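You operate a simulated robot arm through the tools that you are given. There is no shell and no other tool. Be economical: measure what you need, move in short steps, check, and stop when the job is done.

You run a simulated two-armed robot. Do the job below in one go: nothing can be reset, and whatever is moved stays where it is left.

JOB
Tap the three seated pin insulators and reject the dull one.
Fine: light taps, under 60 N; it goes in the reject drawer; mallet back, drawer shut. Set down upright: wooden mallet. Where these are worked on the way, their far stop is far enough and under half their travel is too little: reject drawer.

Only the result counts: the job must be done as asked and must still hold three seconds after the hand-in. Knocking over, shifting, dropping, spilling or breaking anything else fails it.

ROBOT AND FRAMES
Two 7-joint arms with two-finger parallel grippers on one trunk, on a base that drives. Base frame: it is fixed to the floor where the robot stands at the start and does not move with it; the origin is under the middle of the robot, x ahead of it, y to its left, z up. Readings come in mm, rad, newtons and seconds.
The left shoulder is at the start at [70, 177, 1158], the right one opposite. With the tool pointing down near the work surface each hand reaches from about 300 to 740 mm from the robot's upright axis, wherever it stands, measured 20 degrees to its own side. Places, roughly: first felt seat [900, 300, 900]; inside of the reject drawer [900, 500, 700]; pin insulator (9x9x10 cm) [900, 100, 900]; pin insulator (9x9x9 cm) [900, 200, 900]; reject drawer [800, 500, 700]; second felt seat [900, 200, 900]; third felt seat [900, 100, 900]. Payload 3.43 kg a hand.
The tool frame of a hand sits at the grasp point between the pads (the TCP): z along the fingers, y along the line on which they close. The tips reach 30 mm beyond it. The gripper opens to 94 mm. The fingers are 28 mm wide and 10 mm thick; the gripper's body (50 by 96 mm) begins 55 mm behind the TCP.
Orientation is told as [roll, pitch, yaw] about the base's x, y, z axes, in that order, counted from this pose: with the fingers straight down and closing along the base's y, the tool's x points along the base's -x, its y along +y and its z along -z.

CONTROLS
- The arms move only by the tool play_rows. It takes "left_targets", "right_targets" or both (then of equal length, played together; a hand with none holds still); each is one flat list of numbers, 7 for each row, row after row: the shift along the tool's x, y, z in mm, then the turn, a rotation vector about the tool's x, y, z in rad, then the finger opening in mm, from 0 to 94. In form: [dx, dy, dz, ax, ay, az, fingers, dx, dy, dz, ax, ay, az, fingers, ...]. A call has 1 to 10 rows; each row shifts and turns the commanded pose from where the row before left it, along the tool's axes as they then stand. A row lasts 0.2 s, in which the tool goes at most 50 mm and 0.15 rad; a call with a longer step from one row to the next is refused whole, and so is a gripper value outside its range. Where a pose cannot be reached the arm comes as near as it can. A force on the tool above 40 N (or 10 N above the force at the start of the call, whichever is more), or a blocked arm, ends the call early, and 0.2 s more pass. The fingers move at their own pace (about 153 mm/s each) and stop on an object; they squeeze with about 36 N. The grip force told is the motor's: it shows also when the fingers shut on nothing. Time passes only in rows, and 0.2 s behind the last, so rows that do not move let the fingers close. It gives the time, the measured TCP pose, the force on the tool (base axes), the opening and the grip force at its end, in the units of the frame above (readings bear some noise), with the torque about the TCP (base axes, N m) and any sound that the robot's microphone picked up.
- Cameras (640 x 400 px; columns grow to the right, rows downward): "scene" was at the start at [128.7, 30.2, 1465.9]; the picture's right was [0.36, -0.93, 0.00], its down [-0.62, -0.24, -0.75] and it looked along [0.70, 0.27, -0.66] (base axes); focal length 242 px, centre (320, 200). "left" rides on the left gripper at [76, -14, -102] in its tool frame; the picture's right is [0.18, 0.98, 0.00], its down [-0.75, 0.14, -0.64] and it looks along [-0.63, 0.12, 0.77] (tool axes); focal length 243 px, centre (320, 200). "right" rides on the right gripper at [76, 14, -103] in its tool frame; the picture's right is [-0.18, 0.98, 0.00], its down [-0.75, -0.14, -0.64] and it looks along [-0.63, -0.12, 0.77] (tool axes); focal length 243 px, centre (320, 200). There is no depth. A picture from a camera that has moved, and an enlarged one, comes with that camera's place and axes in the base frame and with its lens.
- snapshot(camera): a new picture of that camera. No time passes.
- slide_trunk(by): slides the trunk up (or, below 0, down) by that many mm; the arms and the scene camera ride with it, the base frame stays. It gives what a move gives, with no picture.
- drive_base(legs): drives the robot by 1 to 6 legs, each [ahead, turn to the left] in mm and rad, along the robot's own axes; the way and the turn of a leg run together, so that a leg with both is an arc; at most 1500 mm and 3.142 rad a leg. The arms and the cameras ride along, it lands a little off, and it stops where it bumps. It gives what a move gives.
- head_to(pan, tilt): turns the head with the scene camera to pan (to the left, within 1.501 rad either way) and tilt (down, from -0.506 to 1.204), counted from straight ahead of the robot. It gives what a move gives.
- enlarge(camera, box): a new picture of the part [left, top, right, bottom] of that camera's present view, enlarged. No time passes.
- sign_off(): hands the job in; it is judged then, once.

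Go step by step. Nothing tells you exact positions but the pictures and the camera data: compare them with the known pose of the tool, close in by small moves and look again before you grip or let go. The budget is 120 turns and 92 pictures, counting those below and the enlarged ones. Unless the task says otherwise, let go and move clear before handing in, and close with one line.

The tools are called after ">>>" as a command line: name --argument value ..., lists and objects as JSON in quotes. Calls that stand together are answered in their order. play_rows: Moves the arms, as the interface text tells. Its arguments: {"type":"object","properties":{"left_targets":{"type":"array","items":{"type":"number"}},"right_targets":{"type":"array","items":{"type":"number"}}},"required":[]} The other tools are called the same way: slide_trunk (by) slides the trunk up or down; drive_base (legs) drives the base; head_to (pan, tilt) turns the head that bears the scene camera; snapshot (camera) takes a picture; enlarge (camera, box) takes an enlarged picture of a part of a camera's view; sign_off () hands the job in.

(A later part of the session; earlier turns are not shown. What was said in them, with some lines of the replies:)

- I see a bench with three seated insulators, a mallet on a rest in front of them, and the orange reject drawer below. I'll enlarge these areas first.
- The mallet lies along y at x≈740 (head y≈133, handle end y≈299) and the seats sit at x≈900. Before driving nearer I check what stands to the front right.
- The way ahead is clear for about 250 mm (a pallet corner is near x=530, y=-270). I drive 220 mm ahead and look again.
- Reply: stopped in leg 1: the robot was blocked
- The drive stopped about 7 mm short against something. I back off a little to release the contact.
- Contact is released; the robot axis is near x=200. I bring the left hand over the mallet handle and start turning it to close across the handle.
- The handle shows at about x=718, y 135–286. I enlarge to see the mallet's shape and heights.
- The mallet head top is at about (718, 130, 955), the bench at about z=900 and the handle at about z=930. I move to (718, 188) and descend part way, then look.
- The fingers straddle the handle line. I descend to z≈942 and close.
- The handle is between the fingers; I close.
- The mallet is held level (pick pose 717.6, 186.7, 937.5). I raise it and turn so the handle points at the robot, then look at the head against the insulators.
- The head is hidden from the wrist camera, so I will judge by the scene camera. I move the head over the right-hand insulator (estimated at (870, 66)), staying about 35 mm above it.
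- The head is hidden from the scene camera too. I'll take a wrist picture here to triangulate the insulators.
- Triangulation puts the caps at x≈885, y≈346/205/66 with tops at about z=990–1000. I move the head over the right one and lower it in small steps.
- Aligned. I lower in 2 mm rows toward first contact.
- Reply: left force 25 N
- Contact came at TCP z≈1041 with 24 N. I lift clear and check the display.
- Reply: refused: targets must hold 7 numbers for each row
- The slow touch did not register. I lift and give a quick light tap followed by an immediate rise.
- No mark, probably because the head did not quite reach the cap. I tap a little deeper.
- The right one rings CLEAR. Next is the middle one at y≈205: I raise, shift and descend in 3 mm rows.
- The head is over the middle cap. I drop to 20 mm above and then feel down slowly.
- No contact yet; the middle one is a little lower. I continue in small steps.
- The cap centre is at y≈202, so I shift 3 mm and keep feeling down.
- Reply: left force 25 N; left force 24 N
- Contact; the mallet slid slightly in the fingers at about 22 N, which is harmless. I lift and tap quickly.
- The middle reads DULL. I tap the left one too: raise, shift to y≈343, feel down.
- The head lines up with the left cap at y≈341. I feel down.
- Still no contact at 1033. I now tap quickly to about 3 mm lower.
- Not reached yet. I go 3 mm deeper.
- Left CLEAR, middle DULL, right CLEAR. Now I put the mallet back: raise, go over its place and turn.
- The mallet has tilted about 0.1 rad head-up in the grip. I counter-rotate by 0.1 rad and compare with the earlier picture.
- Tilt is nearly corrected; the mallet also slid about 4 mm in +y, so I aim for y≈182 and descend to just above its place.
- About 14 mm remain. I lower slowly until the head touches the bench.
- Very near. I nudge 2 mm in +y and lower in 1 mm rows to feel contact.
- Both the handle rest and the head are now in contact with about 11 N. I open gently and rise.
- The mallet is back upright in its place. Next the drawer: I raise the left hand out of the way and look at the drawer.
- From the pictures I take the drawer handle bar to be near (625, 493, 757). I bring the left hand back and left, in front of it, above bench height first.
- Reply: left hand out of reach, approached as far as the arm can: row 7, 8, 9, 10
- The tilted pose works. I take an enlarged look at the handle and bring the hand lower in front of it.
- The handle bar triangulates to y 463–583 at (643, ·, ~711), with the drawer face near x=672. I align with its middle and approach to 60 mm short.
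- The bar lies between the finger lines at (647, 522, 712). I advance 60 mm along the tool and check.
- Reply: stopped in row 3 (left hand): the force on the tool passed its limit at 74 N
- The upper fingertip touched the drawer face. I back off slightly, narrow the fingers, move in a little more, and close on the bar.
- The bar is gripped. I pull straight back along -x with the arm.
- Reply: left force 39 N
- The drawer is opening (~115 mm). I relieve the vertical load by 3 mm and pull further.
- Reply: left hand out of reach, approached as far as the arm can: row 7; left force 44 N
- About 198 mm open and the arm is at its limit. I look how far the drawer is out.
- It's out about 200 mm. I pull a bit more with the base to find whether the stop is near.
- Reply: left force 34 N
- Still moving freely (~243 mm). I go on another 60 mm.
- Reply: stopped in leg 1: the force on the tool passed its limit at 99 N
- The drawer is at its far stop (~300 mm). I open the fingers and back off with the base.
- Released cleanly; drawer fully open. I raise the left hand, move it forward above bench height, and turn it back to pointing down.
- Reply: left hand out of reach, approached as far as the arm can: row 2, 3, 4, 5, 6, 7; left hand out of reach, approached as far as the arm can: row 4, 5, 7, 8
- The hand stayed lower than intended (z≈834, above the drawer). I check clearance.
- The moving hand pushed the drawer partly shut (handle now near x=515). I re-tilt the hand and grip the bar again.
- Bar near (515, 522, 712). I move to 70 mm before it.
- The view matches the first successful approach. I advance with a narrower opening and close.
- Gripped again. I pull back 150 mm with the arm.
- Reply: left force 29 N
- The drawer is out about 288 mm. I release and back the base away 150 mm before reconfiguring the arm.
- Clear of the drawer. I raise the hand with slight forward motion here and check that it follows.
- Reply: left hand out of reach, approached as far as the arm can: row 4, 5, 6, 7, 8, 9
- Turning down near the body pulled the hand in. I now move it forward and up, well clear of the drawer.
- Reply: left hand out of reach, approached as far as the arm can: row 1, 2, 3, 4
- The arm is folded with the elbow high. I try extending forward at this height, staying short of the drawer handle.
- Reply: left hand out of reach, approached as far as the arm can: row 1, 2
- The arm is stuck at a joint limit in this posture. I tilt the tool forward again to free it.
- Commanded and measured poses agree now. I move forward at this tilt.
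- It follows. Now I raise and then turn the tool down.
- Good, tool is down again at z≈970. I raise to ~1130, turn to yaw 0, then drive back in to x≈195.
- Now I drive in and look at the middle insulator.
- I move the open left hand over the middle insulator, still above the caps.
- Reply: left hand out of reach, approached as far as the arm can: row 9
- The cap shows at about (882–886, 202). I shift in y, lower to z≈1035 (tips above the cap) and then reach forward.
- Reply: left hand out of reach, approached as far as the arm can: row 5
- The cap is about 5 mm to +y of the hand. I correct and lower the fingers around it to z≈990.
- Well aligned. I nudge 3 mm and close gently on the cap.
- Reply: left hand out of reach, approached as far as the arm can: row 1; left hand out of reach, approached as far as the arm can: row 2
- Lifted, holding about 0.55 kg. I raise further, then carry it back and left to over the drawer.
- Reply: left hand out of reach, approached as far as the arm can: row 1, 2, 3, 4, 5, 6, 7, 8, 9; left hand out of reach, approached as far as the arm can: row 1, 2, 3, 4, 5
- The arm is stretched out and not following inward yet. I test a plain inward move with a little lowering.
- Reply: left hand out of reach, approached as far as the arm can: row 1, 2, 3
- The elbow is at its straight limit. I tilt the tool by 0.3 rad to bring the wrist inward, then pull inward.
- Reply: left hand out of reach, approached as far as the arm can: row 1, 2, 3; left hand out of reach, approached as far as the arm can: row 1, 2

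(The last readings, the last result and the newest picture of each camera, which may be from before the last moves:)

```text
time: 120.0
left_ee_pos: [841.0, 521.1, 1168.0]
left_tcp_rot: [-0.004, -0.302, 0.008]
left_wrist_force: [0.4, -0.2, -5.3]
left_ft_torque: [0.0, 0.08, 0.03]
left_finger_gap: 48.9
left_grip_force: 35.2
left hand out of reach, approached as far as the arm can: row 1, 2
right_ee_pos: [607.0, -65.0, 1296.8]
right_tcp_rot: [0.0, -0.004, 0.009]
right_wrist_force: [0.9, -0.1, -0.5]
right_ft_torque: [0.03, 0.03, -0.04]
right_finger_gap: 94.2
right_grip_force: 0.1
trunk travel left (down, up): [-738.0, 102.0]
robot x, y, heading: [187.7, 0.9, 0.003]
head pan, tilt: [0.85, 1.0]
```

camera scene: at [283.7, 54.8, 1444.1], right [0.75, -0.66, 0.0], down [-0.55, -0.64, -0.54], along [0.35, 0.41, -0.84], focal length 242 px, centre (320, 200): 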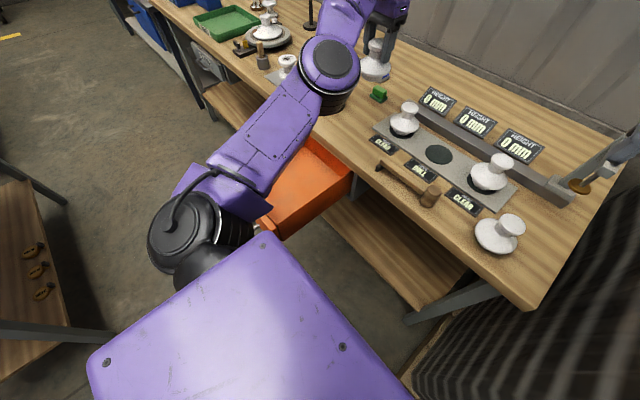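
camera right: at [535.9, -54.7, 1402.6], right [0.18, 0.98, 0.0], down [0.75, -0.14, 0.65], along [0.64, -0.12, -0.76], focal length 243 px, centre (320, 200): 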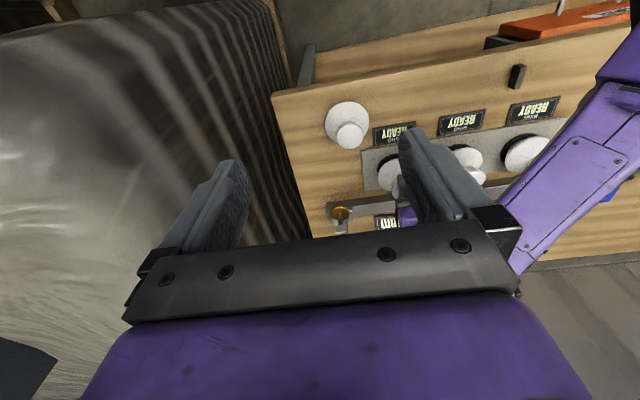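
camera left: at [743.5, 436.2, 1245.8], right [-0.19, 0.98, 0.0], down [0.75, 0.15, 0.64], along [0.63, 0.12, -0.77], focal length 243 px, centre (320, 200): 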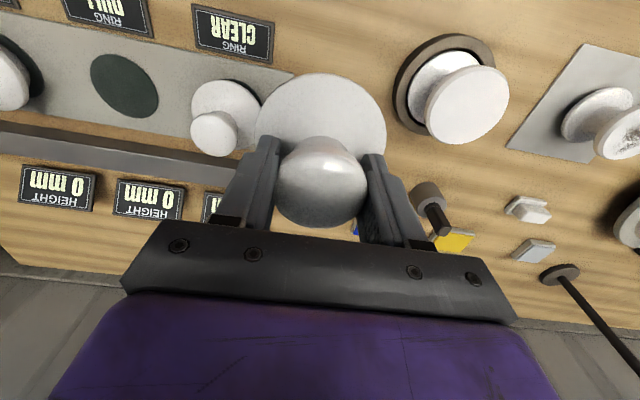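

The elbow is straight and inward moves don't bend it. A downward move should; I try 2 small rows down (about 85 mm of clearance below).

>>> play_rows --left_targets '[8.9, 0, 28.7, 0, 0, 0, 10, 0, 0, 0, 0, 0, 0, 10]'

```text
time: 120.7
left_ee_pos: [848.5, 525.2, 1138.5]
left_tcp_rot: [-0.004, -0.301, 0.013]
left_wrist_force: [0.6, -1.4, -6.4]
left_ft_torque: [0.01, 0.08, 0.02]
left_finger_gap: 48.8
left_grip_force: 36.3
left hand out of reach, approached as far as the arm can: row 1
right_ee_pos: [605.7, -64.5, 1297.4]
right_tcp_rot: [-0.001, -0.003, 0.008]
right_wrist_force: [-0.4, 1.1, -0.7]
right_ft_torque: [0.03, -0.02, 0.01]
right_finger_gap: 93.9
right_grip_force: 0.1
trunk travel left (down, up): [-738.0, 102.0]
robot x, y, heading: [185.8, -1.0, 0.004]
head pan, tilt: [0.85, 1.0]
```

Still sliding along the limit. I try a move to -y, which worked before near the limit.

>>> play_rows --left_targets '[0, -40, 0, 0, 0, 0, 10, 0, -40, 0, 0, 0, 0, 10, 0, 0, 0, 0, 0, 0, 10]'

>>> play_rows --left_targets '[24, -20, 10, 0, 0, 0, 10, 24, -20, 10, 0, 0, 0, 10, 0, 0, 0, 0, 0, 0, 10]'

```text
time: 121.5
left_ee_pos: [876.8, 455.9, 1145.6]
left_tcp_rot: [-0.004, -0.302, 0.01]
left_wrist_force: [-0.1, 0.7, -5.2]
left_ft_torque: [0.02, 0.06, -0.03]
left_finger_gap: 48.6
left_grip_force: 35.6
left hand out of reach, approached as far as the arm can: row 1, 2
right_ee_pos: [604.5, -62.2, 1296.8]
right_tcp_rot: [-0.002, -0.003, 0.011]
right_wrist_force: [0.6, 0.6, 0.6]
right_ft_torque: [-0.03, 0.0, -0.01]
right_finger_gap: 94.0
right_grip_force: 0.1
trunk travel left (down, up): [-738.0, 102.0]
robot x, y, heading: [184.8, 1.3, 0.001]
head pan, tilt: [0.85, 1.0]
```

```text
time: 122.2
left_ee_pos: [891.5, 433.5, 1125.1]
left_tcp_rot: [-0.006, -0.301, 0.011]
left_wrist_force: [-1.2, 0.2, -6.6]
left_ft_torque: [0.03, 0.1, 0.01]
left_finger_gap: 48.7
left_grip_force: 36.4
left hand out of reach, approached as far as the arm can: row 1, 2
right_ee_pos: [607.5, -63.1, 1297.0]
right_tcp_rot: [-0.001, -0.003, 0.008]
right_wrist_force: [0.8, 0.2, -0.1]
right_ft_torque: [0.01, 0.0, -0.02]
right_finger_gap: 94.2
right_grip_force: 0.1
trunk travel left (down, up): [-738.0, 102.0]
robot x, y, heading: [185.6, -4.1, 0.008]
head pan, tilt: [0.85, 1.0]
```

The elbow seems over-extended past straight. Sweeping tangentially toward -y, pressing slightly outward, should bring it back through straight; I do that above cap height.

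>>> play_rows --left_targets '[-15, -45, 0, 0, 0, 0, 10, -15, -45, 0, 0, 0, 0, 10, -12, -45, 0, 0, 0, 0, 10, -8, -45, 0, 0, 0, 0, 10, -5, -45, 0, 0, 0, 0, 10, 0, 0, 0, 0, 0, 0, 10]'

>>> play_rows --left_targets '[25, -20, 0, 0, 0, 0, 10, 25, -20, 0, 0, 0, 0, 10, 0, 0, 0, 0, 0, 0, 10]'

```text
time: 123.7
left_ee_pos: [912.8, 191.0, 1149.9]
left_tcp_rot: [-0.005, -0.304, 0.01]
left_wrist_force: [0.4, 0.3, -4.8]
left_ft_torque: [-0.01, 0.08, 0.03]
left_finger_gap: 49.1
left_grip_force: 35.5
left hand out of reach, approached as far as the arm can: row 2, 3, 4, 5
right_ee_pos: [607.6, -62.4, 1297.3]
right_tcp_rot: [-0.001, -0.002, 0.009]
right_wrist_force: [0.2, -0.3, -0.9]
right_ft_torque: [-0.06, 0.03, -0.01]
right_finger_gap: 94.4
right_grip_force: 0.0
trunk travel left (down, up): [-738.0, 102.0]
robot x, y, heading: [184.5, -0.5, 0.003]
head pan, tilt: [0.85, 1.0]
```

```text
time: 124.5
left_ee_pos: [903.7, 145.7, 1149.7]
left_tcp_rot: [-0.003, -0.3, 0.011]
left_wrist_force: [-0.7, 0.5, -5.7]
left_ft_torque: [-0.02, 0.07, -0.01]
left_finger_gap: 49.1
left_grip_force: 36.2
left hand out of reach, approached as far as the arm can: row 1, 2
right_ee_pos: [606.3, -63.9, 1295.7]
right_tcp_rot: [0.001, -0.002, 0.011]
right_wrist_force: [-0.4, -0.1, 0.1]
right_ft_torque: [-0.01, -0.04, 0.0]
right_finger_gap: 93.9
right_grip_force: 0.0
trunk travel left (down, up): [-738.0, 102.0]
robot x, y, heading: [186.3, -1.1, 0.009]
head pan, tilt: [0.85, 1.0]
```

Some outward reach existed, confirming it. I test an inward move now.

>>> play_rows --left_targets '[30, 30, 0, 0, 0, 0, 10, 30, 30, 0, 0, 0, 0, 10, 0, 0, 0, 0, 0, 0, 10]'

>>> snapshot --camera "scene"

```text
time: 125.2
left_ee_pos: [910.7, 193.9, 1150.1]
left_tcp_rot: [-0.002, -0.302, 0.008]
left_wrist_force: [0.6, -1.7, -5.5]
left_ft_torque: [0.03, 0.05, -0.02]
left_finger_gap: 49.1
left_grip_force: 36.5
left hand out of reach, approached as far as the arm can: row 1, 2
right_ee_pos: [605.3, -66.3, 1297.0]
right_tcp_rot: [0.001, -0.004, 0.011]
right_wrist_force: [-0.6, -0.1, -0.4]
right_ft_torque: [0.01, 0.02, 0.0]
right_finger_gap: 93.9
right_grip_force: 0.0
trunk travel left (down, up): [-738.0, 102.0]
robot x, y, heading: [186.9, 0.0, 0.005]
head pan, tilt: [0.85, 1.0]
```

```text
14 pictures are left
camera scene: at [283.7, 52.5, 1444.1], right [0.75, -0.66, 0.0], down [-0.55, -0.63, -0.54], along [0.35, 0.41, -0.84], focal length 242 px, centre (320, 200)
```

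scene: 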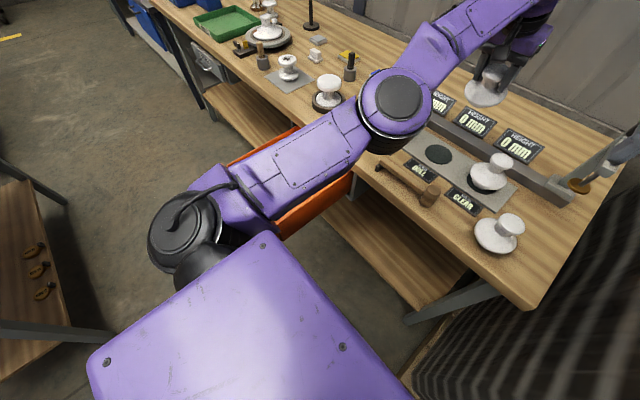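

The wrist is right at the straight-elbow limit. I press outward to straighten fully, then sweep strongly to -y with a slight inward pull so the elbow bends the normal way.

>>> play_rows --left_targets '[-20, 0, 0, 0, 0, 0, 10, -20, 0, 0, 0, 0, 0, 10, -20, 0, 0, 0, 0, 0, 10, 5, -49, 0, 0, 0, 0, 10, 8, -48, 0, 0, 0, 0, 10, 30, -10, 0, 0, 0, 0, 10, 30, 0, 0, 0, 0, 0, 10, 0, 0, 0, 0, 0, 0, 10]'

```text
time: 127.0
left_ee_pos: [889.3, 68.2, 1141.3]
left_tcp_rot: [-0.002, -0.301, 0.009]
left_wrist_force: [-0.4, 0.4, -6.2]
left_ft_torque: [-0.02, 0.11, 0.03]
left_finger_gap: 48.8
left_grip_force: 36.5
left hand out of reach, approached as far as the arm can: row 1, 2, 3, 5, 6, 7
right_ee_pos: [606.9, -65.7, 1295.9]
right_tcp_rot: [0.001, -0.002, 0.008]
right_wrist_force: [-0.9, 0.2, 0.2]
right_ft_torque: [0.05, 0.0, -0.02]
right_finger_gap: 93.9
right_grip_force: 0.0
trunk travel left (down, up): [-738.0, 102.0]
robot x, y, heading: [186.0, 0.9, 0.004]
head pan, tilt: [0.85, 1.0]
```

Row 4 was reachable but the elbow then went to its wrong side. I try the mirror: straighten, then sweep to +y with inward pull.

>>> play_rows --left_targets '[-20, 0, 0, 0, 0, 0, 10, -20, 0, 0, 0, 0, 0, 10, -20, 0, 0, 0, 0, 0, 10, 4, 49, 0, 0, 0, 0, 10, 6, 49, 0, 0, 0, 0, 10, 20, 40, 0, 0, 0, 0, 10, 30, 20, 0, 0, 0, 0, 10, 30, 0, 0, 0, 0, 0, 10, 0, 0, 0, 0, 0, 0, 10]'

```text
time: 129.1
left_ee_pos: [914.4, 222.1, 1147.5]
left_tcp_rot: [-0.005, -0.301, 0.009]
left_wrist_force: [-0.1, -0.3, -6.0]
left_ft_torque: [-0.04, 0.08, -0.01]
left_finger_gap: 48.8
left_grip_force: 36.4
left hand out of reach, approached as far as the arm can: row 1, 2, 3, 4, 5, 6, 7, 8
right_ee_pos: [606.9, -65.7, 1297.5]
right_tcp_rot: [-0.001, -0.004, 0.008]
right_wrist_force: [0.6, 0.7, -0.5]
right_ft_torque: [-0.02, -0.03, 0.0]
right_finger_gap: 93.7
right_grip_force: 0.1
trunk travel left (down, up): [-738.0, 102.0]
robot x, y, heading: [186.2, -0.6, 0.005]
head pan, tilt: [0.85, 1.0]
```

Now the opposite sense with a longer outward-pressed sweep to +y, followed by an inward pull.

>>> play_rows --left_targets '[-5, 45, 0, 0, 0, 0, 10, -5, 45, 0, 0, 0, 0, 10, 0, 45, 0, 0, 0, 0, 10, 5, 45, 0, 0, 0, 0, 10, 10, 45, 0, 0, 0, 0, 10, 26, 30, 0, 0, 0, 0, 10, 36, 20, 0, 0, 0, 0, 10, 36, 10, 0, 0, 0, 0, 10, 36, 0, 0, 0, 0, 0, 10, 0, 0, 0, 0, 0, 0, 10]'

```text
time: 131.2
left_ee_pos: [761.0, 492.5, 1104.6]
left_tcp_rot: [-0.003, -0.303, 0.011]
left_wrist_force: [0.7, -0.4, -5.9]
left_ft_torque: [0.0, 0.07, -0.04]
left_finger_gap: 48.9
left_grip_force: 35.6
left hand out of reach, approached as far as the arm can: row 2, 4
right_ee_pos: [608.1, -64.6, 1297.5]
right_tcp_rot: [0.0, -0.002, 0.009]
right_wrist_force: [0.1, -0.3, -0.4]
right_ft_torque: [0.01, 0.02, -0.02]
right_finger_gap: 94.0
right_grip_force: 0.0
trunk travel left (down, up): [-738.0, 102.0]
robot x, y, heading: [184.7, 2.0, 0.004]
head pan, tilt: [0.85, 1.0]
```

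Freed: the arm follows inward again. I untilt and move over the open drawer.

>>> play_rows --left_targets '[0, 0, -5, 0, 0.1, 0, 10, 0, 0, 0, 0, 0.1, 0, 10, 0, 0, 0, 0, 0.1, 0, 10, 44, 6, 0, 0, 0, 0, 10, 44, 6, 0, 0, 0, 0, 10, 44, 6, 0, 0, 0, 0, 10, 44, 6, 0, 0, 0, 0, 10, 44, 5, 0, 0, 0, 0, 10, 0, 0, 0, 0, 0, 0, 10]'

>>> snapshot --camera "scene"

>>> snapshot --camera "left"

```text
time: 133.2
left_ee_pos: [539.2, 519.8, 1107.0]
left_tcp_rot: [-0.004, -0.001, 0.01]
left_wrist_force: [1.0, -0.3, -5.4]
left_ft_torque: [0.0, 0.0, -0.02]
left_finger_gap: 48.6
left_grip_force: 36.2
right_ee_pos: [606.8, -64.3, 1296.9]
right_tcp_rot: [0.002, -0.004, 0.009]
right_wrist_force: [1.0, 0.6, 0.6]
right_ft_torque: [0.03, 0.01, -0.03]
right_finger_gap: 93.7
right_grip_force: 0.1
trunk travel left (down, up): [-738.0, 102.0]
robot x, y, heading: [187.2, 0.0, 0.006]
head pan, tilt: [0.85, 1.0]
```

```text
13 pictures are left
camera scene: at [284.0, 54.4, 1444.0], right [0.75, -0.66, 0.0], down [-0.55, -0.64, -0.54], along [0.35, 0.41, -0.84], focal length 242 px, centre (320, 200)
```

scene: 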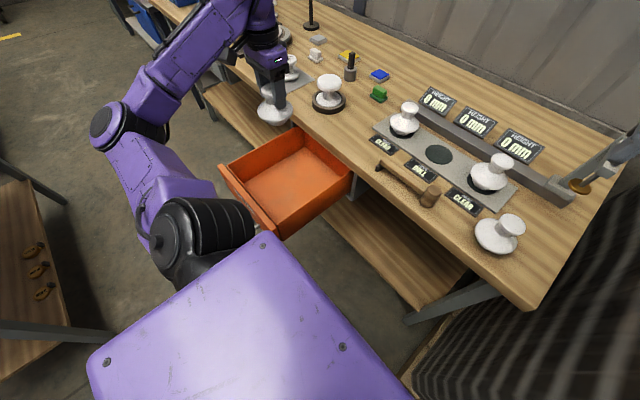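

```text
12 pictures are left
camera left: at [462.2, 505.0, 1208.8], right [-0.19, 0.98, 0.0], down [0.75, 0.15, 0.64], along [0.63, 0.12, -0.77], focal length 243 px, centre (320, 200)
```

left: 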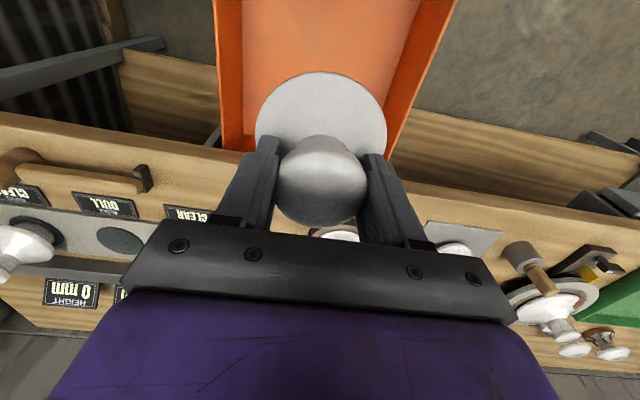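

The hand is above the drawer (interior centred at y≈525). I lower to z≈830 and check.

>>> play_rows --left_targets '[3, 1, 40, 0, 0, 0, 10, 3, 1, 40, 0, 0, 0, 10, 3, 1, 40, 0, 0, 0, 10, 0, 1, 40, 0, 0, 0, 10, 0, 0, 40, 0, 0, 0, 10, 0, 0, 40, 0, 0, 0, 10, 0, 0, 35, 0, 0, 0, 10, 0, 0, 0, 0, 0, 0, 10]'

>>> snapshot --camera "scene"

```text
time: 135.1
left_ee_pos: [534.4, 525.9, 833.9]
left_tcp_rot: [-0.004, -0.004, 0.009]
left_wrist_force: [-0.7, -0.5, -5.3]
left_ft_torque: [0.03, -0.03, -0.02]
left_finger_gap: 48.6
left_grip_force: 36.5
right_ee_pos: [604.4, -64.4, 1297.1]
right_tcp_rot: [0.0, -0.003, 0.008]
right_wrist_force: [-0.2, -0.6, -0.1]
right_ft_torque: [-0.04, -0.01, 0.0]
right_finger_gap: 94.1
right_grip_force: 0.1
trunk travel left (down, up): [-738.0, 102.0]
robot x, y, heading: [185.2, 0.1, 0.006]
head pan, tilt: [0.85, 1.0]
```

```text
11 pictures are left
camera scene: at [282.9, 54.4, 1444.1], right [0.75, -0.66, 0.0], down [-0.55, -0.64, -0.54], along [0.35, 0.41, -0.84], focal length 242 px, centre (320, 200)
```

scene: 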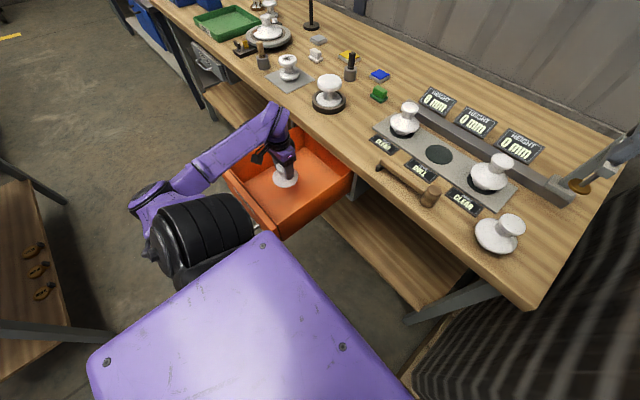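

Centred in the drawer. I lower in careful steps, watching the force.

>>> play_rows --left_targets '[0, 0, 15, 0, 0, 0, 10, 0, 0, 15, 0, 0, 0, 10, 0, 0, 15, 0, 0, 0, 10, 0, 0, 8, 0, 0, 0, 10, 0, 0, 0, 0, 0, 0, 10]'

>>> enlarge --camera "scene" --box '[210, 90, 370, 240]'

```text
time: 136.2
left_ee_pos: [533.2, 523.0, 779.6]
left_tcp_rot: [-0.004, -0.002, 0.01]
left_wrist_force: [1.2, 0.3, -6.5]
left_ft_torque: [0.0, 0.03, -0.02]
left_finger_gap: 48.9
left_grip_force: 36.6
right_ee_pos: [604.6, -64.3, 1297.4]
right_tcp_rot: [0.001, -0.003, 0.008]
right_wrist_force: [0.1, -0.4, -0.3]
right_ft_torque: [0.02, -0.01, -0.03]
right_finger_gap: 94.3
right_grip_force: 0.0
trunk travel left (down, up): [-738.0, 102.0]
robot x, y, heading: [185.9, -1.4, 0.006]
head pan, tilt: [0.85, 1.0]
```

```text
2.67 times, centred on (290, 165) of scene
camera zoom: at [283.0, 54.6, 1444.1], right [0.75, -0.66, 0.0], down [-0.55, -0.64, -0.54], along [0.35, 0.41, -0.84], focal length 644 px, centre (400, 293)
```

zoom: 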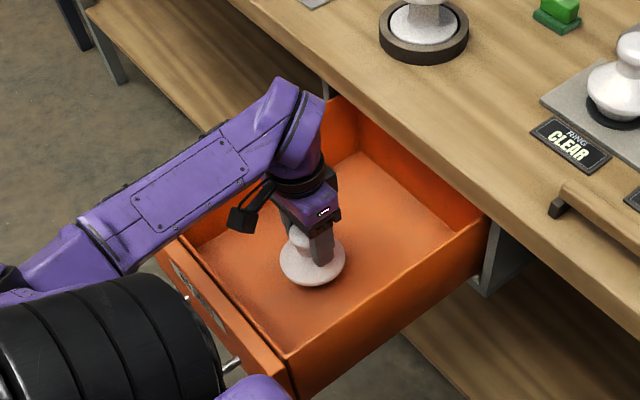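

No contact yet; about 30 mm may remain. I continue in 4 mm rows.

>>> play_rows --left_targets '[0, 0, 5, 0, 0, 0, 10, 0, 0, 5, 0, 0, 0, 10, 0, 0, 4, 0, 0, 0, 10, 0, 0, 4, 0, 0, 0, 10, 0, 0, 0, 0, 0, 0, 10]'

>>> play_rows --left_targets '[0, 0, 3, 0, 0, 0, 10, 0, 0, 3, 0, 0, 0, 10, 0, 0, 3, 0, 0, 0, 10, 0, 0, 0, 0, 0, 0, 10]'

```text
time: 137.1
left_ee_pos: [535.3, 522.9, 774.9]
left_tcp_rot: [0.004, -0.015, 0.007]
left_wrist_force: [-0.2, -3.2, 18.4]
left_ft_torque: [-0.57, 0.66, 0.14]
left_finger_gap: 48.7
left_grip_force: 35.7
right_ee_pos: [604.7, -67.0, 1298.6]
right_tcp_rot: [0.001, -0.005, 0.009]
right_wrist_force: [1.1, -0.7, 0.4]
right_ft_torque: [0.04, 0.0, -0.02]
right_finger_gap: 94.4
right_grip_force: 0.0
trunk travel left (down, up): [-738.0, 102.0]
robot x, y, heading: [184.3, -2.6, 0.002]
head pan, tilt: [0.85, 1.0]
stopped in row 4 (left hand): the force on the tool passed its limit at 46 N (the readings are from after the stop); the commanded pose is now the measured one
```

```text
time: 137.7
left_ee_pos: [537.3, 523.7, 775.1]
left_tcp_rot: [0.005, -0.029, 0.007]
left_wrist_force: [1.0, -9.1, 28.9]
left_ft_torque: [-0.95, 0.95, 0.26]
left_finger_gap: 48.7
left_grip_force: 35.9
right_ee_pos: [604.4, -67.3, 1297.7]
right_tcp_rot: [0.003, -0.005, 0.009]
right_wrist_force: [0.1, 0.6, 0.8]
right_ft_torque: [-0.05, 0.02, -0.02]
right_finger_gap: 94.1
right_grip_force: 0.0
trunk travel left (down, up): [-738.0, 102.0]
robot x, y, heading: [184.3, 3.6, 0.002]
head pan, tilt: [0.85, 1.0]
stopped in row 2 (left hand): the force on the tool passed its limit at 44 N (the readings are from after the stop); the commanded pose is now the measured one
```

The insulator is on the drawer floor. I ease up 2 mm and release gently.

>>> play_rows --left_targets '[0, 0, -2, 0, 0.025, 0, 10, 0, 0, 0, 0, 0, 0, 10, 0, 0, 0, 0, 0, 0, 50, 0, 0, 0, 0, 0, 0, 58, 0, 0, 0, 0, 0, 0, 70, 0, 0, 0, 0, 0, 0, 80, 0, 0, 0, 0, 0, 0, 80]'

>>> snapshot --camera "left"

```text
time: 139.2
left_ee_pos: [536.2, 526.9, 770.1]
left_tcp_rot: [0.007, 0.004, 0.007]
left_wrist_force: [-0.2, -0.1, 0.8]
left_ft_torque: [0.0, 0.01, 0.03]
left_finger_gap: 79.9
left_grip_force: 0.0
right_ee_pos: [605.0, -63.9, 1296.7]
right_tcp_rot: [-0.002, -0.004, 0.01]
right_wrist_force: [-1.4, 0.8, -0.3]
right_ft_torque: [0.01, -0.01, 0.03]
right_finger_gap: 94.1
right_grip_force: 0.1
trunk travel left (down, up): [-738.0, 102.0]
robot x, y, heading: [191.7, 3.1, -0.0]
head pan, tilt: [0.85, 1.0]
```

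```text
9 pictures are left
camera left: at [459.1, 510.5, 873.3], right [-0.19, 0.98, 0.01], down [0.76, 0.14, 0.64], along [0.63, 0.13, -0.77], focal length 243 px, centre (320, 200)
```

left: 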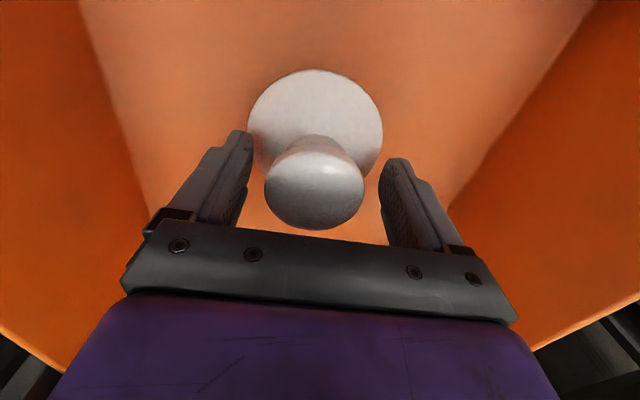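

The insulator stands upright in the drawer. I rise straight out, clear of the drawer walls, and close the fingers.

>>> play_rows --left_targets '[0, 0, -20, 0, 0, 0, 80, 0, 0, -40, 0, 0, 0, 80, 0, 0, -40, 0, 0, 0, 80, 0, 0, -40, 0, 0, 0, 80, 0, 0, -40, 0, 0, 0, 60, 0, 0, -20, 0, 0, 0, 30, -25, 0, 0, 0, 0, 0, 0, -25, 0, 0, 0, 0, 0, 0, 0, 0, 0, 0, 0, 0, 0]'

>>> play_rows --left_targets '[0, 0, 0, 0, 0, 0.145, 0, 0, 0, 0, 0, 0, 0.145, 0, 0, 0, 0, 0, 0, 0.145, 0, 0, 0, 0, 0, 0, 0.145, 0, 0, 0, 0, 0, 0, 0.145, 0, 0, 0, 0, 0, 0, 0.145, 0, 0, 0, 0, 0, 0, 0.145, 0, 0, 0, 0, 0, 0, 0.145, 0, 0, 0, 0, 0, 0, 0.145, 0, 0, 0, 0, 0, 0, 0.145, 0]'

>>> drive_base --legs '[[-345, 0]]'

>>> snapshot --camera "scene"

```text
time: 141.2
left_ee_pos: [587.4, 525.7, 970.7]
left_tcp_rot: [0.008, 0.003, 0.007]
left_wrist_force: [-0.3, -0.5, 0.3]
left_ft_torque: [-0.02, -0.01, 0.0]
left_finger_gap: 0.0
left_grip_force: 33.5
right_ee_pos: [604.1, -63.6, 1296.8]
right_tcp_rot: [0.0, -0.005, 0.011]
right_wrist_force: [-1.0, -0.1, 0.2]
right_ft_torque: [0.01, -0.02, -0.04]
right_finger_gap: 94.0
right_grip_force: 0.0
trunk travel left (down, up): [-738.0, 102.0]
robot x, y, heading: [187.8, 5.0, 0.003]
head pan, tilt: [0.85, 1.0]
```

```text
time: 143.4
left_ee_pos: [588.7, 524.6, 971.6]
left_tcp_rot: [-0.003, 0.011, -1.445]
left_wrist_force: [-0.8, -0.4, 0.9]
left_ft_torque: [0.0, -0.02, 0.0]
left_finger_gap: 0.0
left_grip_force: 32.9
right_ee_pos: [605.6, -64.6, 1298.1]
right_tcp_rot: [0.001, -0.003, 0.012]
right_wrist_force: [0.9, 0.2, -0.3]
right_ft_torque: [0.0, 0.02, 0.0]
right_finger_gap: 93.9
right_grip_force: 0.0
trunk travel left (down, up): [-738.0, 102.0]
robot x, y, heading: [188.6, -0.5, 0.007]
head pan, tilt: [0.85, 1.0]
```

```text
time: 145.7
left_ee_pos: [239.3, 521.8, 970.3]
left_tcp_rot: [-0.004, 0.009, -1.447]
left_wrist_force: [0.2, 0.1, 1.0]
left_ft_torque: [0.0, -0.01, 0.02]
left_finger_gap: 0.0
left_grip_force: 32.9
right_ee_pos: [254.2, -68.7, 1297.0]
right_tcp_rot: [-0.001, -0.002, 0.004]
right_wrist_force: [-1.2, -0.7, 0.5]
right_ft_torque: [0.0, 0.0, 0.0]
right_finger_gap: 94.0
right_grip_force: 0.1
trunk travel left (down, up): [-738.0, 102.0]
robot x, y, heading: [-168.3, -1.8, 0.004]
head pan, tilt: [0.85, 1.0]
```

```text
8 pictures are left
camera scene: at [-67.8, 52.2, 1444.1], right [0.75, -0.66, 0.0], down [-0.55, -0.63, -0.54], along [0.36, 0.41, -0.84], focal length 242 px, centre (320, 200)
```

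scene: 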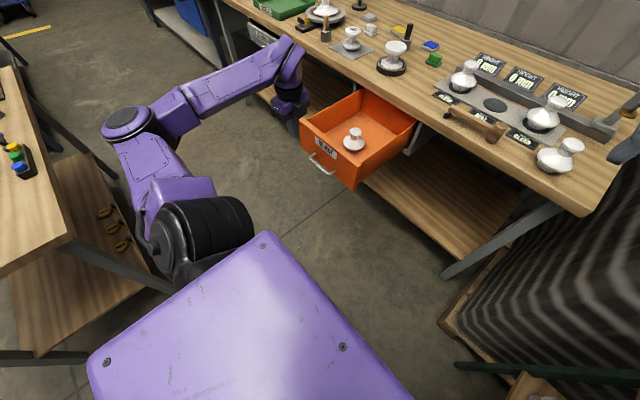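

Insulator in the drawer, drawer open, hand in front of it. I tilt the hand forward and lower to push height (z≈772).

>>> play_rows --left_targets '[0, 0, 0, 0, 0, 0.125, 0, 0, 0, 0, -0.13, 0, 0, 0, 0, 0, 0, -0.13, 0, 0, 0, 0, 0, 0, -0.13, 0, 0, 0, 0, 0, 0, -0.13, 0, 0, 0, 0, 0, 0, -0.13, 0, 0, 0, 0, 0, 0, -0.13, 0, 0, 0, 0, 0, 0, -0.13, 0, 0, 0, 0, 0, 0, -0.13, 0, 0, 0, 0, 0, 0, 0, 0, 0, 0]'

>>> play_rows --left_targets '[0, -34.6, 20, 0, 0, 0, 0, 0, -34.6, 20, 0, 0, 0, 0, 0, -34.6, 20, 0, 0, 0, 0, 0, -34.6, 20, 0, 0, 0, 0, 0, -34.6, 20, 0, 0, 0, 0, 0, 0, 0, 0, 0, 0, 0]'

>>> snapshot --camera "left"

```text
time: 147.9
left_ee_pos: [239.1, 522.3, 970.6]
left_tcp_rot: [1.036, 0.006, -1.573]
left_wrist_force: [0.1, -0.3, -0.2]
left_ft_torque: [0.02, -0.01, 0.01]
left_finger_gap: 0.1
left_grip_force: 33.4
right_ee_pos: [254.5, -67.8, 1297.4]
right_tcp_rot: [0.0, -0.003, 0.005]
right_wrist_force: [0.0, 0.5, -1.0]
right_ft_torque: [-0.01, 0.02, 0.02]
right_finger_gap: 93.9
right_grip_force: 0.1
trunk travel left (down, up): [-738.0, 102.0]
robot x, y, heading: [-164.6, -1.8, 0.005]
head pan, tilt: [0.85, 1.0]
```

```text
time: 149.3
left_ee_pos: [238.7, 526.4, 770.4]
left_tcp_rot: [1.035, 0.009, -1.573]
left_wrist_force: [-0.1, 0.3, 0.4]
left_ft_torque: [-0.03, 0.02, 0.0]
left_finger_gap: 0.0
left_grip_force: 32.6
right_ee_pos: [253.6, -68.3, 1297.9]
right_tcp_rot: [0.001, -0.003, 0.005]
right_wrist_force: [0.5, 0.3, 0.0]
right_ft_torque: [0.01, 0.02, -0.02]
right_finger_gap: 94.0
right_grip_force: 0.1
trunk travel left (down, up): [-738.0, 102.0]
robot x, y, heading: [-168.3, -0.9, 0.007]
head pan, tilt: [0.85, 1.0]
```

```text
7 pictures are left
camera left: at [142.4, 601.7, 810.8], right [0.5, 0.18, 0.85], down [-0.48, -0.76, 0.44], along [0.72, -0.63, -0.29], focal length 243 px, centre (320, 200)
```

left: 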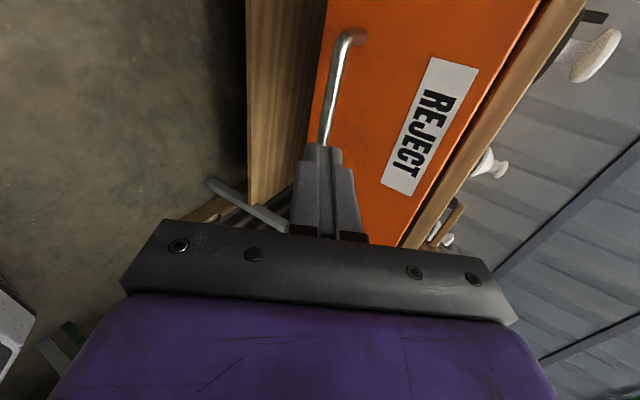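

The fingertips point at the face between bar and label. I drive forward to just touch, then push in short legs.

>>> drive_base --legs '[[100, 0]]'

>>> drive_base --legs '[[25, 0]]'

>>> drive_base --legs '[[50, 0]]'

```text
time: 150.5
left_ee_pos: [345.6, 527.4, 771.2]
left_tcp_rot: [1.035, 0.01, -1.572]
left_wrist_force: [0.0, 0.4, -0.1]
left_ft_torque: [0.0, 0.05, 0.01]
left_finger_gap: 0.0
left_grip_force: 32.8
right_ee_pos: [359.9, -68.3, 1298.0]
right_tcp_rot: [0.0, -0.005, 0.005]
right_wrist_force: [-0.1, 0.5, 0.6]
right_ft_torque: [-0.02, -0.01, 0.01]
right_finger_gap: 94.3
right_grip_force: 0.1
trunk travel left (down, up): [-738.0, 102.0]
robot x, y, heading: [-57.3, -0.3, 0.0]
head pan, tilt: [0.85, 1.0]
```

```text
time: 151.3
left_ee_pos: [367.6, 527.5, 771.5]
left_tcp_rot: [1.039, 0.009, -1.572]
left_wrist_force: [-0.3, 0.5, 0.1]
left_ft_torque: [-0.02, 0.01, 0.01]
left_finger_gap: 0.0
left_grip_force: 32.8
right_ee_pos: [379.5, -68.4, 1300.3]
right_tcp_rot: [-0.001, -0.008, 0.008]
right_wrist_force: [-0.2, 0.0, 0.4]
right_ft_torque: [0.02, -0.04, -0.01]
right_finger_gap: 93.8
right_grip_force: 0.0
trunk travel left (down, up): [-738.0, 102.0]
robot x, y, heading: [-33.9, -1.3, 0.004]
head pan, tilt: [0.85, 1.0]
```

```text
time: 152.2
left_ee_pos: [415.4, 526.6, 771.5]
left_tcp_rot: [1.037, 0.009, -1.573]
left_wrist_force: [-0.6, 0.3, -0.1]
left_ft_torque: [0.01, -0.05, -0.04]
left_finger_gap: 0.0
left_grip_force: 33.2
right_ee_pos: [429.3, -67.5, 1300.0]
right_tcp_rot: [0.001, -0.009, 0.006]
right_wrist_force: [-0.6, 0.3, 0.8]
right_ft_torque: [0.0, -0.02, -0.02]
right_finger_gap: 94.1
right_grip_force: 0.0
trunk travel left (down, up): [-738.0, 102.0]
robot x, y, heading: [11.9, -0.0, 0.001]
head pan, tilt: [0.85, 1.0]
```

I check that the drawer is following.

>>> snapshot --camera "scene"

```text
6 pictures are left
camera scene: at [106.4, 52.2, 1444.5], right [0.75, -0.66, 0.0], down [-0.55, -0.63, -0.54], along [0.36, 0.41, -0.84], focal length 242 px, centre (320, 200)
```

scene: 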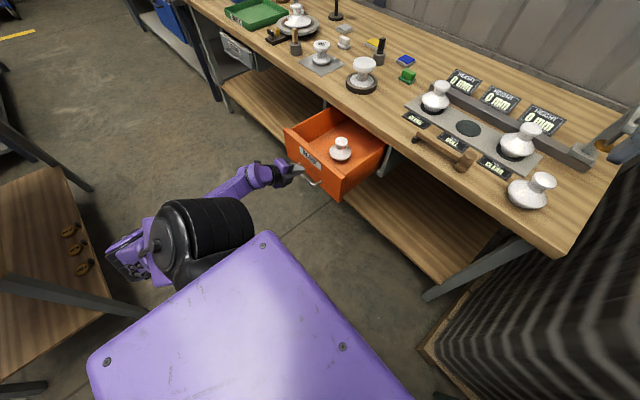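

It follows and the insulator stays upright. I continue pushing in short legs.

>>> drive_base --legs '[[50, 0]]'

>>> drive_base --legs '[[50, 0]]'

>>> drive_base --legs '[[50, 0]]'

>>> drive_base --legs '[[30, 0]]'

>>> snapshot --camera "scene"

```text
time: 153.2
left_ee_pos: [465.0, 527.3, 771.5]
left_tcp_rot: [1.038, 0.01, -1.572]
left_wrist_force: [-0.6, 0.5, 0.5]
left_ft_torque: [0.0, 0.0, 0.02]
left_finger_gap: 0.0
left_grip_force: 33.2
right_ee_pos: [478.5, -67.9, 1299.1]
right_tcp_rot: [0.001, -0.009, 0.006]
right_wrist_force: [-0.5, 0.5, 0.3]
right_ft_torque: [0.0, 0.02, -0.02]
right_finger_gap: 93.8
right_grip_force: 0.0
trunk travel left (down, up): [-738.0, 102.0]
robot x, y, heading: [61.0, -0.4, 0.0]
head pan, tilt: [0.85, 1.0]
```

```text
time: 154.1
left_ee_pos: [512.9, 526.0, 770.9]
left_tcp_rot: [1.038, 0.008, -1.575]
left_wrist_force: [0.3, -0.4, -0.1]
left_ft_torque: [-0.02, 0.03, 0.03]
left_finger_gap: 0.0
left_grip_force: 32.7
right_ee_pos: [524.6, -68.5, 1298.1]
right_tcp_rot: [0.002, -0.009, 0.004]
right_wrist_force: [-0.1, -0.1, 0.2]
right_ft_torque: [-0.01, -0.04, -0.01]
right_finger_gap: 94.0
right_grip_force: 0.1
trunk travel left (down, up): [-738.0, 102.0]
robot x, y, heading: [113.9, 2.8, 0.003]
head pan, tilt: [0.85, 1.0]
```

```text
time: 155.0
left_ee_pos: [562.5, 526.0, 772.2]
left_tcp_rot: [1.036, 0.007, -1.574]
left_wrist_force: [1.3, -0.4, -0.6]
left_ft_torque: [0.0, 0.01, -0.03]
left_finger_gap: 0.3
left_grip_force: 32.5
right_ee_pos: [574.7, -68.0, 1300.5]
right_tcp_rot: [0.002, -0.008, 0.006]
right_wrist_force: [-1.0, -0.7, 0.1]
right_ft_torque: [0.02, -0.03, 0.0]
right_finger_gap: 94.3
right_grip_force: 0.0
trunk travel left (down, up): [-738.0, 102.0]
robot x, y, heading: [159.5, 1.0, -0.003]
head pan, tilt: [0.85, 1.0]
```

```text
time: 155.8
left_ee_pos: [594.3, 526.9, 769.5]
left_tcp_rot: [1.031, 0.008, -1.574]
left_wrist_force: [-0.4, 1.1, -0.7]
left_ft_torque: [0.0, -0.01, -0.02]
left_finger_gap: 0.1
left_grip_force: 33.1
right_ee_pos: [607.6, -67.7, 1298.2]
right_tcp_rot: [0.002, -0.008, 0.008]
right_wrist_force: [-0.4, 0.6, 0.7]
right_ft_torque: [-0.01, 0.03, -0.03]
right_finger_gap: 94.0
right_grip_force: 0.0
trunk travel left (down, up): [-738.0, 102.0]
robot x, y, heading: [193.7, 0.1, 0.002]
head pan, tilt: [0.85, 1.0]
```

```text
5 pictures are left
camera scene: at [286.7, 52.1, 1444.1], right [0.75, -0.66, 0.0], down [-0.56, -0.63, -0.54], along [0.36, 0.41, -0.84], focal length 242 px, centre (320, 200)
```

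scene: 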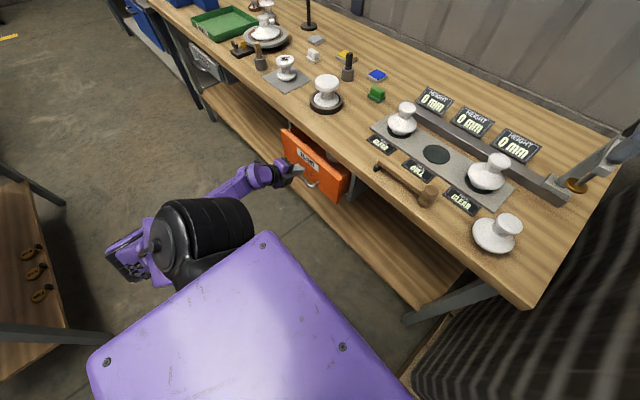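

About 45 mm remain. I push the rest with the arm until it meets resistance.

>>> play_rows --left_targets '[0, 5, 8.7, 0, 0, 0, 0, 0, 5, 8.7, 0, 0, 0, 0, 0, 5, 8.7, 0, 0, 0, 0, 0, 4, 6.9, 0, 0, 0, 0, 0, 2.5, 4.3, 0, 0, 0, 0, 0, 2.5, 4.3, 0, 0, 0, 0, 0, 2.5, 4.3, 0, 0, 0, 0, 0, 2.5, 4.3, 0, 0, 0, 0, 0, 0, 0, 0, 0, 0, 0]'

```text
time: 157.6
left_ee_pos: [640.8, 526.7, 768.1]
left_tcp_rot: [1.03, 0.008, -1.571]
left_wrist_force: [-29.7, -1.7, 17.6]
left_ft_torque: [-0.15, -0.31, -0.1]
left_finger_gap: 0.0
left_grip_force: 33.4
right_ee_pos: [600.4, -69.5, 1300.4]
right_tcp_rot: [0.005, -0.011, 0.013]
right_wrist_force: [0.2, -0.1, -0.2]
right_ft_torque: [-0.02, 0.0, 0.04]
right_finger_gap: 94.0
right_grip_force: 0.0
trunk travel left (down, up): [-738.0, 102.0]
robot x, y, heading: [190.8, 0.5, 0.006]
head pan, tilt: [0.85, 1.0]
stopped in row 8 (left hand): the force on the tool passed its limit at 44 N (the readings are from after the stop); the commanded pose is now the measured one
```

Firm stop at the original face position. I back the hand off and look.

>>> play_rows --left_targets '[0, -5, -8.7, 0, 0, 0, 0, 0, -15, -26, 0, 0, 0, 0, 0, -15, -26, 0, 0, 0, 0, 0, -15, -26, 0, 0, 0, 0, 0, 0, 0, 0, 0, 0, 0]'

>>> enlarge --camera "scene" --box '[230, 110, 370, 220]'

```text
time: 158.8
left_ee_pos: [544.1, 528.2, 764.9]
left_tcp_rot: [1.025, 0.004, -1.572]
left_wrist_force: [0.7, -0.3, -0.1]
left_ft_torque: [0.02, 0.03, 0.01]
left_finger_gap: 0.3
left_grip_force: 33.0
right_ee_pos: [607.8, -65.5, 1298.2]
right_tcp_rot: [-0.002, -0.006, 0.009]
right_wrist_force: [0.6, -0.3, 0.5]
right_ft_torque: [0.01, -0.02, 0.02]
right_finger_gap: 94.0
right_grip_force: 0.0
trunk travel left (down, up): [-738.0, 102.0]
robot x, y, heading: [191.0, -2.1, 0.006]
head pan, tilt: [0.85, 1.0]
```

```text
3.64 times, centred on (300, 165) of scene
camera zoom: at [286.4, 52.8, 1444.1], right [0.75, -0.66, 0.0], down [-0.55, -0.63, -0.54], along [0.35, 0.41, -0.84], focal length 879 px, centre (393, 327)
```

zoom: 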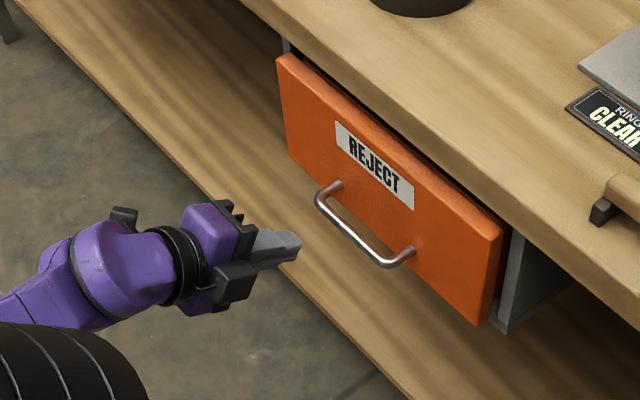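

The drawer is shut at its original position, with the dull insulator inside and the mallet upright in its place. The other two are still on their seats and the hand is clear. I hand in.

>>> sign_off

```text
The job is handed in.
```

I tapped all three insulators: the middle one read DULL and the outer two CLEAR. The dull one is standing in the reject drawer, the drawer is shut, and the mallet is back upright in its place.
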